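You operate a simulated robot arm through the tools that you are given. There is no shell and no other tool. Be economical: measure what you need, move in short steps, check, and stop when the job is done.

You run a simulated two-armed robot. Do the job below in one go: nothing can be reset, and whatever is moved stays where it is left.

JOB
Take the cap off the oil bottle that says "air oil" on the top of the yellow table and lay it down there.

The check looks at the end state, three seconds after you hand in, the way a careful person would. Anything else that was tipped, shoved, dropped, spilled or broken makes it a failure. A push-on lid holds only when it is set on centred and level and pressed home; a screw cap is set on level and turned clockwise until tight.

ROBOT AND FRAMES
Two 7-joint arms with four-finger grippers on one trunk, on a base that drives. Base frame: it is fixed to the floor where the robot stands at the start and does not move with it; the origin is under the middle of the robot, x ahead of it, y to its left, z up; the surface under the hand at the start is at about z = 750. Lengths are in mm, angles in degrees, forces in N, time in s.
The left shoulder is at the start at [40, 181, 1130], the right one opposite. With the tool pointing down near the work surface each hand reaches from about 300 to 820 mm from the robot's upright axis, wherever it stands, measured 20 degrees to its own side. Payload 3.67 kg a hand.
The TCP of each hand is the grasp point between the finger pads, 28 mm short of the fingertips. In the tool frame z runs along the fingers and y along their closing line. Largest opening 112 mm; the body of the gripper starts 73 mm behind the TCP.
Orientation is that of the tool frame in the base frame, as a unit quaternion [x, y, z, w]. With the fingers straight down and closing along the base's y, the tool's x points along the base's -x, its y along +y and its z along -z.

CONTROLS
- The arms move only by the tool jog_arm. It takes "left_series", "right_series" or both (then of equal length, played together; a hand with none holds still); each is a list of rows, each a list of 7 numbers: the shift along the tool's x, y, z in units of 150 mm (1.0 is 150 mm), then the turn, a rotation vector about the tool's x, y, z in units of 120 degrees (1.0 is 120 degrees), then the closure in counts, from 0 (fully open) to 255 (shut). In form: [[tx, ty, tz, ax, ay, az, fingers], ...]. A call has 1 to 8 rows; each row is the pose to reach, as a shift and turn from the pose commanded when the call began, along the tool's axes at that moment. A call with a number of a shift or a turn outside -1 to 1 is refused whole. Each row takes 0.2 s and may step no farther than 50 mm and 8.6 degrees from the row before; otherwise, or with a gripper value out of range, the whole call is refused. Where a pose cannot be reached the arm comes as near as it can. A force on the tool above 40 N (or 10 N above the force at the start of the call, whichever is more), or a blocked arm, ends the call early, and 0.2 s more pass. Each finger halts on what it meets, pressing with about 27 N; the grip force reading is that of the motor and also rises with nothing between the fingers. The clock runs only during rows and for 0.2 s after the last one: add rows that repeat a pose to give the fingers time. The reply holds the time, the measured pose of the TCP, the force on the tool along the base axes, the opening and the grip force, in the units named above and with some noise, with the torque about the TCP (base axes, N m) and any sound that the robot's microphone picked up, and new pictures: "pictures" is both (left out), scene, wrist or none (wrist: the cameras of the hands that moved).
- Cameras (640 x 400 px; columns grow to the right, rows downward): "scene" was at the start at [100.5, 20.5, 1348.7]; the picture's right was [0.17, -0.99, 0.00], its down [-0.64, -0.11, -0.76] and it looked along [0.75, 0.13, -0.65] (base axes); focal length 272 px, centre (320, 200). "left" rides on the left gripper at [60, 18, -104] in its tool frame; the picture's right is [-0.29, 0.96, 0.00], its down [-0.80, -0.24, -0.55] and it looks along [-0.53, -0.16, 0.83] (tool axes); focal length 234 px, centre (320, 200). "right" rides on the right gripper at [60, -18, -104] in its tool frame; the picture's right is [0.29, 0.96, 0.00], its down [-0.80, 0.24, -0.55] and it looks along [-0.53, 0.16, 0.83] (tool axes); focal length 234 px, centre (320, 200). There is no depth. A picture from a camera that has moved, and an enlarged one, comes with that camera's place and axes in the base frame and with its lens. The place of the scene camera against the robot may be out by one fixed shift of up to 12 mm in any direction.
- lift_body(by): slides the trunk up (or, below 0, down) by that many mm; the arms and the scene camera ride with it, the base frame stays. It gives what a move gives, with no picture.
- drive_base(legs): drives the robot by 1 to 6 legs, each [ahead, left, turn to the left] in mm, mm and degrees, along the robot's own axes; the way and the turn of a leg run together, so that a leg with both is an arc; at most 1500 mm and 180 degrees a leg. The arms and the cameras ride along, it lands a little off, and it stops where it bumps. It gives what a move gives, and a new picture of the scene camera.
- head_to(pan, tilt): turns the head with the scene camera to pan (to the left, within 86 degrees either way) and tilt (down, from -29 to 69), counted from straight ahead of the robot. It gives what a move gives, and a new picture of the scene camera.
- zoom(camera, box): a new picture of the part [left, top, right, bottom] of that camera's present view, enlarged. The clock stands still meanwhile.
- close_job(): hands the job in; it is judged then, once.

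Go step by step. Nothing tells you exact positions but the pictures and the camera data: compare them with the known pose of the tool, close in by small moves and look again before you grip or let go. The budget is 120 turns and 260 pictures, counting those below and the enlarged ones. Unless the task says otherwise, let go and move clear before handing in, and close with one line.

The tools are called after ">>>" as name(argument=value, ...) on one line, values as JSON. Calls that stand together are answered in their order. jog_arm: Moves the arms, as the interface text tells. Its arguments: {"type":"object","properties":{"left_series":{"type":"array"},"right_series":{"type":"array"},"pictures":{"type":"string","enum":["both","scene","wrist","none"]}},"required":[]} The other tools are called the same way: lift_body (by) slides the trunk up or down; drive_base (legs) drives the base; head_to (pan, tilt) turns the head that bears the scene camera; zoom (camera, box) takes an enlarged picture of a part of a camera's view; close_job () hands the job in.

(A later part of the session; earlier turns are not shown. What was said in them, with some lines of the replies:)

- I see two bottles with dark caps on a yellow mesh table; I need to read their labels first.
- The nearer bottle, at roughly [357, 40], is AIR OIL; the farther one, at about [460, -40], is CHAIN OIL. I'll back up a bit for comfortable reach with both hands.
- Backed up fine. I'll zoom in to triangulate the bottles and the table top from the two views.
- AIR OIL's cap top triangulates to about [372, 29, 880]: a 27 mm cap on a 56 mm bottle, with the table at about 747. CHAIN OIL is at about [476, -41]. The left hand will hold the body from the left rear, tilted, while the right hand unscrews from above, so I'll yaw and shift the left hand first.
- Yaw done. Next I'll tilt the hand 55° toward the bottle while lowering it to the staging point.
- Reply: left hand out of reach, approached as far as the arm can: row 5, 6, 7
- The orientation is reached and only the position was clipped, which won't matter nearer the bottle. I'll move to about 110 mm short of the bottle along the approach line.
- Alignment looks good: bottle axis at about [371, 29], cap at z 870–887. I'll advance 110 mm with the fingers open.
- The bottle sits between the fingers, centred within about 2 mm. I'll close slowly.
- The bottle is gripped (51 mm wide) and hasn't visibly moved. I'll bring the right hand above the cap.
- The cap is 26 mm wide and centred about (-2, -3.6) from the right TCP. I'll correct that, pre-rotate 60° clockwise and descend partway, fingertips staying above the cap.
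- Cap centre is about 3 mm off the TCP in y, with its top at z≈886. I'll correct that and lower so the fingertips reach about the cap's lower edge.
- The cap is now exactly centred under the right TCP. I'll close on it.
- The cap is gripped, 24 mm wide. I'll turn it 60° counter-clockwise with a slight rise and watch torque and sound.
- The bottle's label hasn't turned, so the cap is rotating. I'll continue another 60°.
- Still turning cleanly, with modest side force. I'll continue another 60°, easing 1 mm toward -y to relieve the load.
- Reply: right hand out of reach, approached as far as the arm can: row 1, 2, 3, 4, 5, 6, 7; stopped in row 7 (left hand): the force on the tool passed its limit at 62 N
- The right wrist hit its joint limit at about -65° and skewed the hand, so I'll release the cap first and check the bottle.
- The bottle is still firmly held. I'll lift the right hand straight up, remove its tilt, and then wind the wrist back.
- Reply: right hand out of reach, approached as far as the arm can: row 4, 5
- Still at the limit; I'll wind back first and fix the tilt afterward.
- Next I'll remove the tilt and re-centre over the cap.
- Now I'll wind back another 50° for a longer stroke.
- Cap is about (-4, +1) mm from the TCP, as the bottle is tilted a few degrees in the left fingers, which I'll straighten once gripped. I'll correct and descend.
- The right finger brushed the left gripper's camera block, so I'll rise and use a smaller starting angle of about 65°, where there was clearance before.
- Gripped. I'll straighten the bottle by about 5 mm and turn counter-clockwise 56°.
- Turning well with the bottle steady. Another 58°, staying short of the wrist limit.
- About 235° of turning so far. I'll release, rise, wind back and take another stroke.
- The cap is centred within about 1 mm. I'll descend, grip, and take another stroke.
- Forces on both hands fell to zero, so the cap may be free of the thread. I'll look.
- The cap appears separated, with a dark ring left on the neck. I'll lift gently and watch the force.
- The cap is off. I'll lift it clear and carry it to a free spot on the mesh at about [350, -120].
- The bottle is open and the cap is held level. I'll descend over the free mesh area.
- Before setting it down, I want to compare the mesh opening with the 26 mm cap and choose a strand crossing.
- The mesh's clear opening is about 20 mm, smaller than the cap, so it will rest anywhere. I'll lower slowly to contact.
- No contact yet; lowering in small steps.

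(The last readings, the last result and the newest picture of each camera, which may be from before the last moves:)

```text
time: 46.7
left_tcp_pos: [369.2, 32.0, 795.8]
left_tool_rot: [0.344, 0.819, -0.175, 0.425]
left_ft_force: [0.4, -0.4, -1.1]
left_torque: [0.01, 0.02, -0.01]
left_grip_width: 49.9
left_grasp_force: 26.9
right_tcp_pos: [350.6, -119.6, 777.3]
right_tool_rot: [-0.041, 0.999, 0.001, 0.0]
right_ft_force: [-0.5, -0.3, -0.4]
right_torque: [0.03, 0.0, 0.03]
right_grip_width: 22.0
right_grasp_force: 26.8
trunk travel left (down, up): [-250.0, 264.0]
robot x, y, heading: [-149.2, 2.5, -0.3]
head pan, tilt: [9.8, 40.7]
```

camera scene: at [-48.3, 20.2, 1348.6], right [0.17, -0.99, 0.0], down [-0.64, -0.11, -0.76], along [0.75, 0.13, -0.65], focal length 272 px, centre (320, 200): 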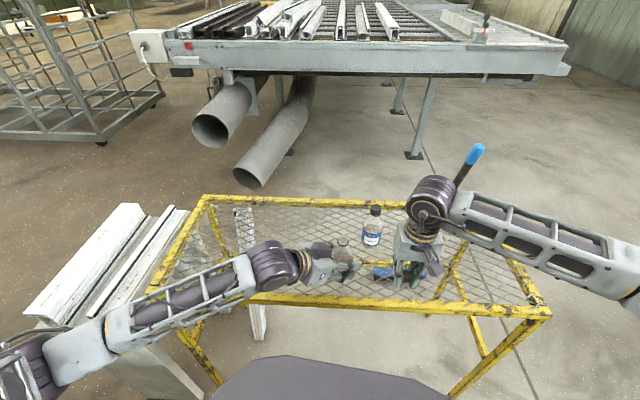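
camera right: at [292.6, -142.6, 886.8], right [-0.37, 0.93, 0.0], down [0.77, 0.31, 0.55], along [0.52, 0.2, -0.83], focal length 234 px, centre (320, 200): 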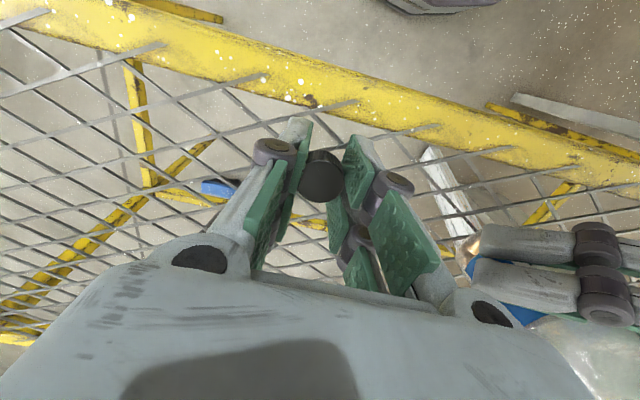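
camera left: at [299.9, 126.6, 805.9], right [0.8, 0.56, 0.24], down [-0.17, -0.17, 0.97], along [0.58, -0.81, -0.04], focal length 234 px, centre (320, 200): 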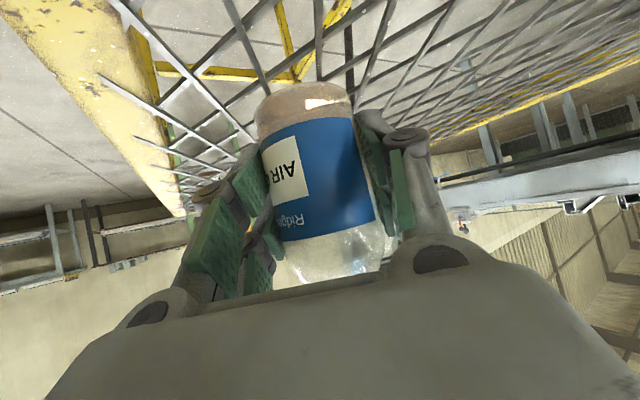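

>>> jog_arm(right_series=[[0, 0, 0.007, 0, 0, 0, 240], [0, 0, 0.013, 0, 0, 0, 240]], pictures="none")

>>> jog_arm(right_series=[[0, 0, 0.007, 0, 0, 0, 240], [0, 0, 0.013, 0, 0, 0, 240]], pictures="none")

>>> zoom(camera="scene", box=[370, 255, 460, 305])

>>> zoom(camera="right", box=[260, 100, 400, 220])

```text
time: 47.3
left_tcp_pos: [368.0, 31.3, 796.0]
left_tool_rot: [0.344, 0.818, -0.176, 0.426]
left_ft_force: [0.6, -0.5, -1.0]
left_torque: [-0.03, -0.01, -0.01]
left_grip_width: 49.9
left_grasp_force: 27.2
right_tcp_pos: [351.6, -119.9, 778.5]
right_tool_rot: [-0.041, 0.999, 0.0, 0.002]
right_ft_force: [0.4, -3.1, 13.7]
right_torque: [-0.08, 0.29, 0.04]
right_grip_width: 21.7
right_grasp_force: 26.9
trunk travel left (down, up): [-250.0, 264.0]
robot x, y, heading: [-150.9, 2.4, -0.2]
head pan, tilt: [9.8, 40.7]
```

```text
time: 47.9
left_tcp_pos: [367.0, 31.3, 796.2]
left_tool_rot: [0.343, 0.818, -0.175, 0.427]
left_ft_force: [-0.1, 0.2, -1.0]
left_torque: [-0.01, 0.03, 0.0]
left_grip_width: 50.2
left_grasp_force: 27.1
right_tcp_pos: [353.0, -119.7, 776.2]
right_tool_rot: [-0.041, 0.999, 0.001, 0.002]
right_ft_force: [2.8, -4.2, 30.9]
right_torque: [-0.19, 0.58, 0.0]
right_grip_width: 21.5
right_grasp_force: 27.1
trunk travel left (down, up): [-250.0, 264.0]
robot x, y, heading: [-146.1, -0.0, -0.1]
head pan, tilt: [9.8, 40.7]
```

```text
7.11 times, centred on (415, 280) of scene
camera zoom: at [-50.8, 20.6, 1349.0], right [0.17, -0.99, 0.0], down [-0.64, -0.11, -0.76], along [0.75, 0.13, -0.65], focal length 1937 px, centre (-356, -369)
```

zoom: 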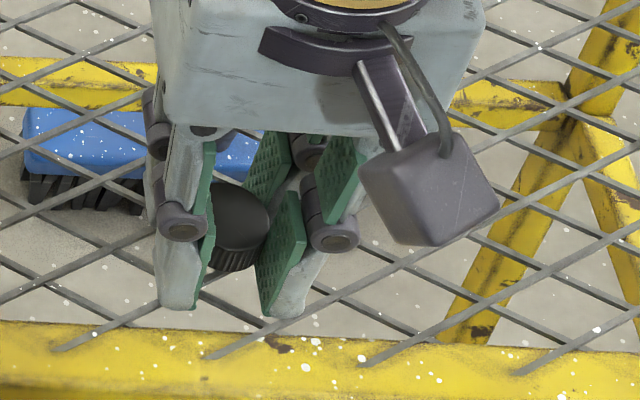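

```text
3.33 times, centred on (330, 160) of right
camera zoom: at [292.3, -142.6, 881.6], right [-0.37, 0.93, 0.0], down [0.77, 0.3, 0.56], along [0.52, 0.2, -0.83], focal length 781 px, centre (287, 333)
```

zoom: 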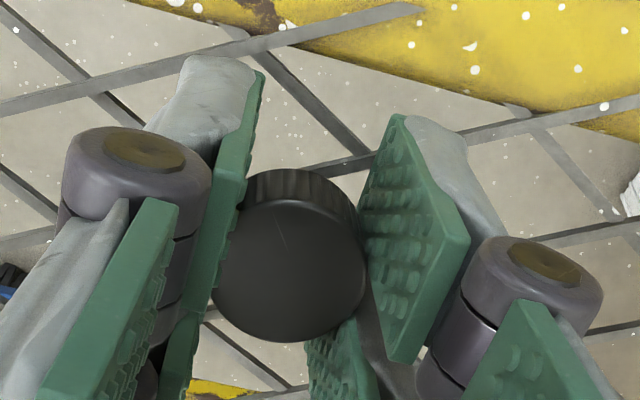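

Contact is made at about 31 N. I'll back off 2.5 mm and open gently.

>>> jog_arm(right_series=[[0, 0, -0.017, 0, 0, 0, 240], [0, 0, -0.017, 0, 0, 0, 215], [0, 0, -0.017, 0, 0, 0, 200], [0, 0, -0.017, 0, 0, 0, 185], [0, 0, -0.017, 0, 0, 0, 165], [0, 0, -0.017, 0, 0, 0, 150]], pictures="none")

>>> zoom(camera="scene", box=[370, 255, 460, 305])

>>> zoom(camera="right", box=[260, 100, 400, 220])

```text
time: 49.3
left_tcp_pos: [369.0, 31.2, 796.1]
left_tool_rot: [0.343, 0.819, -0.175, 0.426]
left_ft_force: [-0.5, 0.0, -1.8]
left_torque: [-0.01, 0.02, -0.01]
left_grip_width: 50.0
left_grasp_force: 26.8
right_tcp_pos: [350.2, -120.9, 775.9]
right_tool_rot: [-0.042, 0.999, 0.0, 0.0]
right_ft_force: [-0.1, -0.1, 5.9]
right_torque: [-0.04, -0.06, -0.01]
right_grip_width: 46.7
right_grasp_force: 0.0
trunk travel left (down, up): [-250.0, 264.0]
robot x, y, heading: [-147.5, -3.4, 0.2]
head pan, tilt: [9.8, 40.7]
```

```text
7.11 times, centred on (415, 280) of scene
camera zoom: at [-49.4, 20.5, 1348.7], right [0.17, -0.99, 0.0], down [-0.64, -0.11, -0.76], along [0.75, 0.13, -0.65], focal length 1937 px, centre (-356, -369)
```

zoom: 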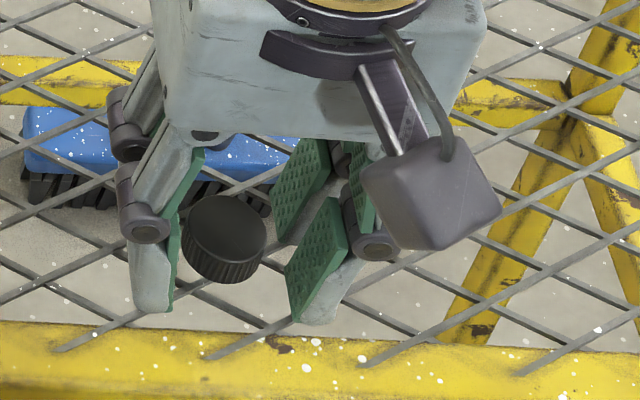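

```text
3.33 times, centred on (330, 160) of right
camera zoom: at [291.6, -143.0, 881.1], right [-0.37, 0.93, 0.0], down [0.78, 0.31, 0.55], along [0.51, 0.2, -0.83], focal length 781 px, centre (287, 333)
```

zoom: 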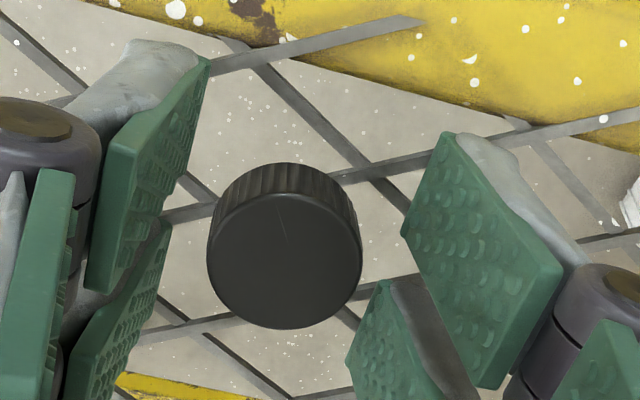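

The cap rests flat on the mesh. I'll raise the right hand straight up.

>>> jog_arm(right_series=[[0, 0, -0.05, 0, 0, 0, 150], [0, 0, -0.15, 0, 0, 0, 150], [0, 0, -0.4, 0, 0, 0, 150], [0, 0, -0.7, 0, 0, 0, 150], [0, 0, -1.0, 0, 0, 0, 150]], pictures="wrist")

>>> zoom(camera="scene", box=[300, 200, 460, 305])

```text
time: 50.5
left_tcp_pos: [368.6, 30.5, 796.5]
left_tool_rot: [0.343, 0.818, -0.176, 0.426]
left_ft_force: [-0.1, -0.4, -2.3]
left_torque: [0.02, 0.01, -0.03]
left_grip_width: 49.8
left_grasp_force: 27.6
right_tcp_pos: [348.2, -119.6, 926.5]
right_tool_rot: [-0.042, 0.999, 0.0, 0.0]
right_ft_force: [0.2, -0.7, 0.0]
right_torque: [0.01, 0.01, 0.01]
right_grip_width: 46.3
right_grasp_force: 0.0
trunk travel left (down, up): [-250.0, 264.0]
robot x, y, heading: [-151.5, 5.4, -0.1]
head pan, tilt: [9.8, 40.7]
camera right: at [290.3, -142.1, 1031.0], right [-0.37, 0.93, 0.0], down [0.77, 0.31, 0.55], along [0.52, 0.2, -0.83], focal length 234 px, centre (320, 200)
```

right: 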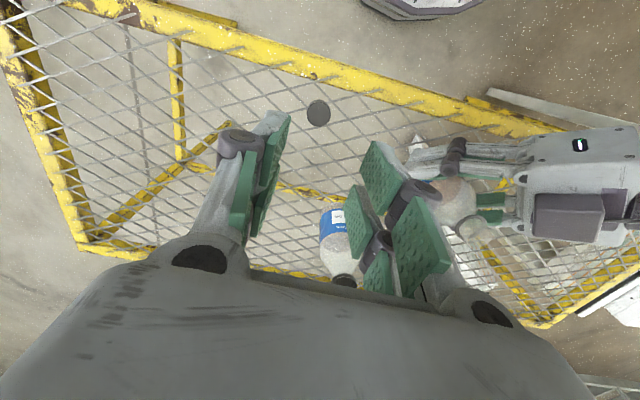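

```text
3.81 times, centred on (380, 252) of scene
camera zoom: at [-48.9, 20.7, 1348.7], right [0.17, -0.99, 0.0], down [-0.64, -0.11, -0.76], along [0.75, 0.13, -0.65], focal length 1038 px, centre (91, 0)
```

zoom: 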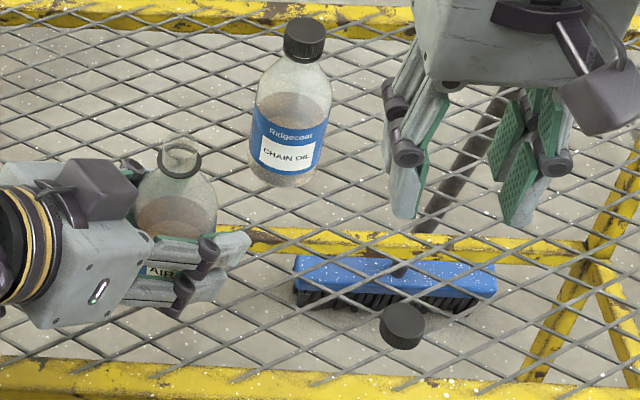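

The cap lies on the mesh. Before releasing the bottle, I'll lower the left hand slightly until the base bears on the table.

>>> jog_arm(left_series=[[0.005, 0, 0.0035, 0, 0, 0, 180], [0.005, 0, 0.0035, 0, 0, 0, 180]], pictures="wrist")

>>> zoom(camera="right", box=[380, 120, 560, 260])

```text
time: 51.1
left_tcp_pos: [369.4, 30.9, 793.6]
left_tool_rot: [0.343, 0.819, -0.175, 0.426]
left_ft_force: [-0.7, 0.4, -1.2]
left_torque: [-0.02, 0.0, 0.0]
left_grip_width: 49.9
left_grasp_force: 27.0
right_tcp_pos: [348.5, -119.0, 925.4]
right_tool_rot: [-0.041, 0.999, 0.001, -0.001]
right_ft_force: [-0.3, -0.2, 0.3]
right_torque: [0.02, 0.0, -0.04]
right_grip_width: 46.3
right_grasp_force: 0.0
trunk travel left (down, up): [-250.0, 264.0]
robot x, y, heading: [-149.4, -2.4, 0.0]
head pan, tilt: [9.8, 40.7]
camera left: at [299.2, 127.3, 804.3], right [0.8, 0.55, 0.24], down [-0.17, -0.18, 0.97], along [0.58, -0.81, -0.05], focal length 234 px, centre (320, 200)
```

left: 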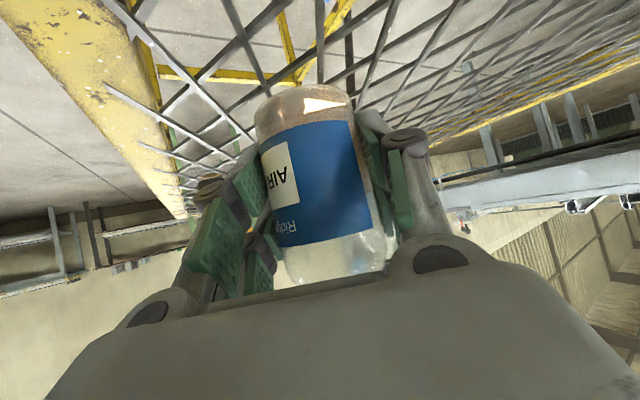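

```text
2.86 times, centred on (470, 190) of right
camera zoom: at [290.8, -142.3, 1030.5], right [-0.37, 0.93, 0.0], down [0.77, 0.31, 0.55], along [0.52, 0.2, -0.83], focal length 669 px, centre (-109, 229)
```

zoom: 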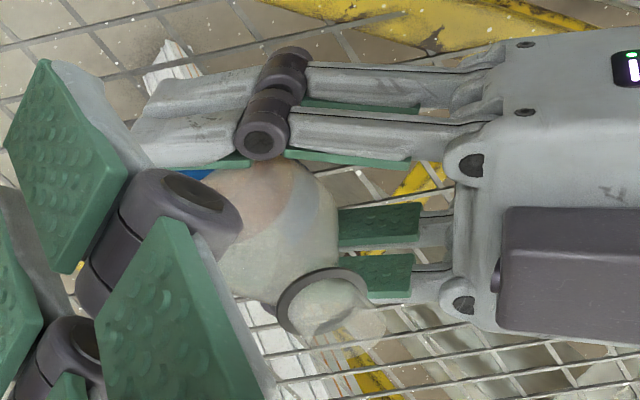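

>>> jog_arm(left_series=[[0.005, 0, 0.0035, 0, 0, 0, 180], [0.005, 0, 0.0035, 0, 0, 0, 180]], pictures="none")

>>> jog_arm(left_series=[[0.005, 0, 0.0035, 0, 0, 0, 180], [0.005, 0, 0.0035, 0, 0, 0, 180]], pictures="none")

```text
time: 51.7
left_tcp_pos: [368.6, 31.2, 794.9]
left_tool_rot: [0.344, 0.818, -0.176, 0.426]
left_ft_force: [1.1, 1.2, 5.6]
left_torque: [0.1, 0.12, -0.04]
left_grip_width: 49.8
left_grasp_force: 27.4
right_tcp_pos: [348.8, -120.5, 926.4]
right_tool_rot: [-0.041, 0.999, -0.001, 0.001]
right_ft_force: [-0.1, -0.4, 0.1]
right_torque: [0.0, -0.01, 0.02]
right_grip_width: 46.1
right_grasp_force: 0.0
trunk travel left (down, up): [-250.0, 264.0]
robot x, y, heading: [-147.6, 3.5, -0.1]
head pan, tilt: [9.8, 40.7]
```

```text
time: 52.3
left_tcp_pos: [368.9, 31.2, 794.7]
left_tool_rot: [0.344, 0.818, -0.176, 0.427]
left_ft_force: [0.0, 3.2, 14.0]
left_torque: [0.24, 0.32, -0.08]
left_grip_width: 49.8
left_grasp_force: 27.3
right_tcp_pos: [349.0, -119.3, 925.7]
right_tool_rot: [-0.04, 0.999, -0.001, 0.0]
right_ft_force: [0.2, -0.2, -0.3]
right_torque: [-0.01, -0.02, 0.02]
right_grip_width: 46.2
right_grasp_force: 0.1
trunk travel left (down, up): [-250.0, 264.0]
robot x, y, heading: [-145.7, 2.1, -0.1]
head pan, tilt: [9.8, 40.7]
```

The base bears on the table at 14 N. I'll back off about 1 mm and open slowly.

>>> jog_arm(left_series=[[-0.005, 0, -0.0035, 0, 0, 0, 180], [-0.005, 0, -0.0035, 0, 0, 0, 150], [-0.005, 0, -0.0035, 0, 0, 0, 135], [-0.005, 0, -0.0035, 0, 0, 0, 125], [-0.005, 0, -0.0035, 0, 0, 0, 110], [-0.005, 0, -0.0035, 0, 0, 0, 85], [-0.005, 0, -0.0035, 0, 0, 0, 50], [-0.005, 0, -0.0035, 0, 0, 0, 50]], pictures="wrist")

>>> zoom(camera="scene", box=[300, 200, 460, 305])

```text
time: 54.1
left_tcp_pos: [369.0, 31.0, 794.0]
left_tool_rot: [0.343, 0.819, -0.176, 0.426]
left_ft_force: [0.9, 0.5, -0.5]
left_torque: [0.02, -0.02, 0.0]
left_grip_width: 90.0
left_grasp_force: 0.1
right_tcp_pos: [348.7, -119.3, 925.8]
right_tool_rot: [-0.041, 0.999, -0.001, -0.001]
right_ft_force: [0.1, -0.8, -1.0]
right_torque: [0.0, 0.0, 0.03]
right_grip_width: 46.0
right_grasp_force: 0.1
trunk travel left (down, up): [-250.0, 264.0]
robot x, y, heading: [-152.0, 1.8, -0.3]
head pan, tilt: [9.8, 40.7]
camera left: at [299.3, 127.2, 803.7], right [0.8, 0.55, 0.24], down [-0.17, -0.18, 0.97], along [0.58, -0.81, -0.05], focal length 234 px, centre (320, 200)
```

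left: 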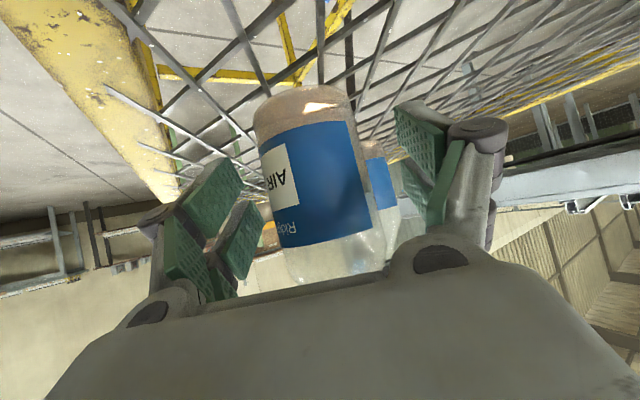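

```text
3.81 times, centred on (380, 252) of scene
camera zoom: at [-48.8, 20.4, 1348.7], right [0.17, -0.99, 0.0], down [-0.64, -0.11, -0.76], along [0.75, 0.13, -0.65], focal length 1038 px, centre (91, 0)
```

zoom: 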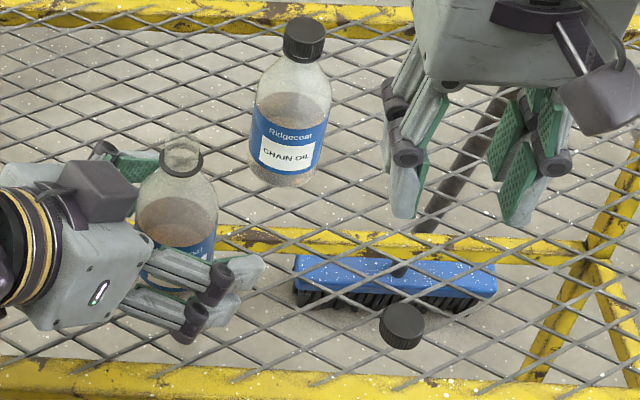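

The bottle stands upright and free. I'll retract the left hand along its approach line.

>>> jog_arm(left_series=[[0, 0, -0.15, 0, 0, 0, 50], [0, 0, -0.35, 0, 0, 0, 50], [0, 0, -0.6, 0, 0, 0, 50], [0, 0, -0.8, 0, 0, 0, 50]], pictures="scene")

>>> zoom(camera="scene", box=[300, 200, 460, 305])

```text
time: 55.1
left_tcp_pos: [300.3, 104.2, 860.9]
left_tool_rot: [0.344, 0.819, -0.176, 0.425]
left_ft_force: [-0.1, -0.3, 0.0]
left_torque: [0.0, 0.03, -0.03]
left_grip_width: 90.0
left_grasp_force: 0.2
right_tcp_pos: [348.3, -119.3, 925.8]
right_tool_rot: [-0.041, 0.999, -0.001, 0.002]
right_ft_force: [-1.0, 0.0, 0.1]
right_torque: [0.0, -0.01, -0.03]
right_grip_width: 46.3
right_grasp_force: 0.2
trunk travel left (down, up): [-250.0, 264.0]
robot x, y, heading: [-148.7, 0.9, -0.1]
head pan, tilt: [9.8, 40.7]
camera scene: at [-49.3, 20.5, 1348.7], right [0.17, -0.99, 0.0], down [-0.64, -0.11, -0.76], along [0.75, 0.13, -0.65], focal length 272 px, centre (320, 200)
```

scene: 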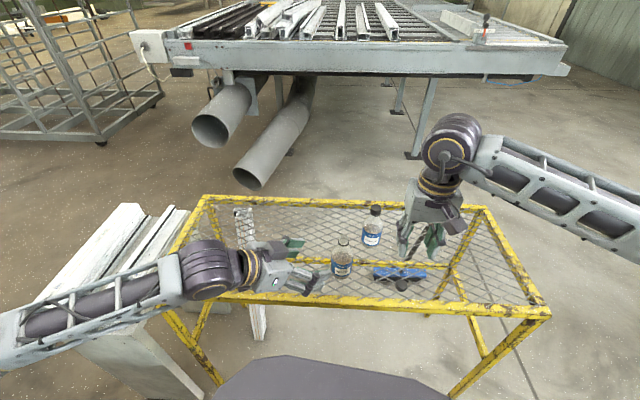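

```text
3.81 times, centred on (380, 252) of scene
camera zoom: at [-49.3, 20.5, 1348.7], right [0.17, -0.99, 0.0], down [-0.64, -0.11, -0.76], along [0.75, 0.13, -0.65], focal length 1038 px, centre (91, 0)
```

zoom: 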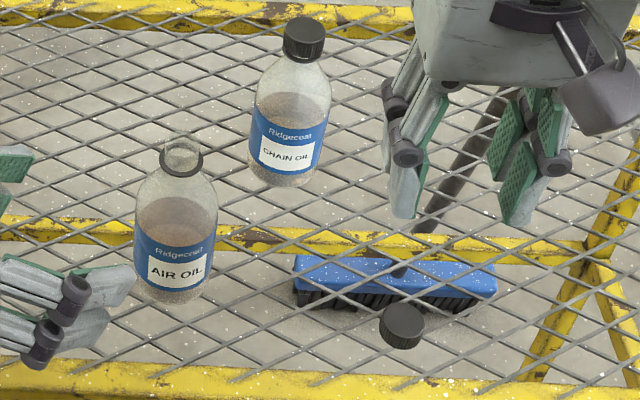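

The AIR OIL bottle stands upright and open, its cap lies flat on the yellow table's mesh, CHAIN OIL hasn't been touched, and both hands are clear, so I'm handing in.

>>> close_job()

```text
The job is handed in.
```

The job is handed in: the AIR OIL bottle is open and upright, and its cap lies flat on the yellow table; the thin dark ring under the cap stayed on the neck.
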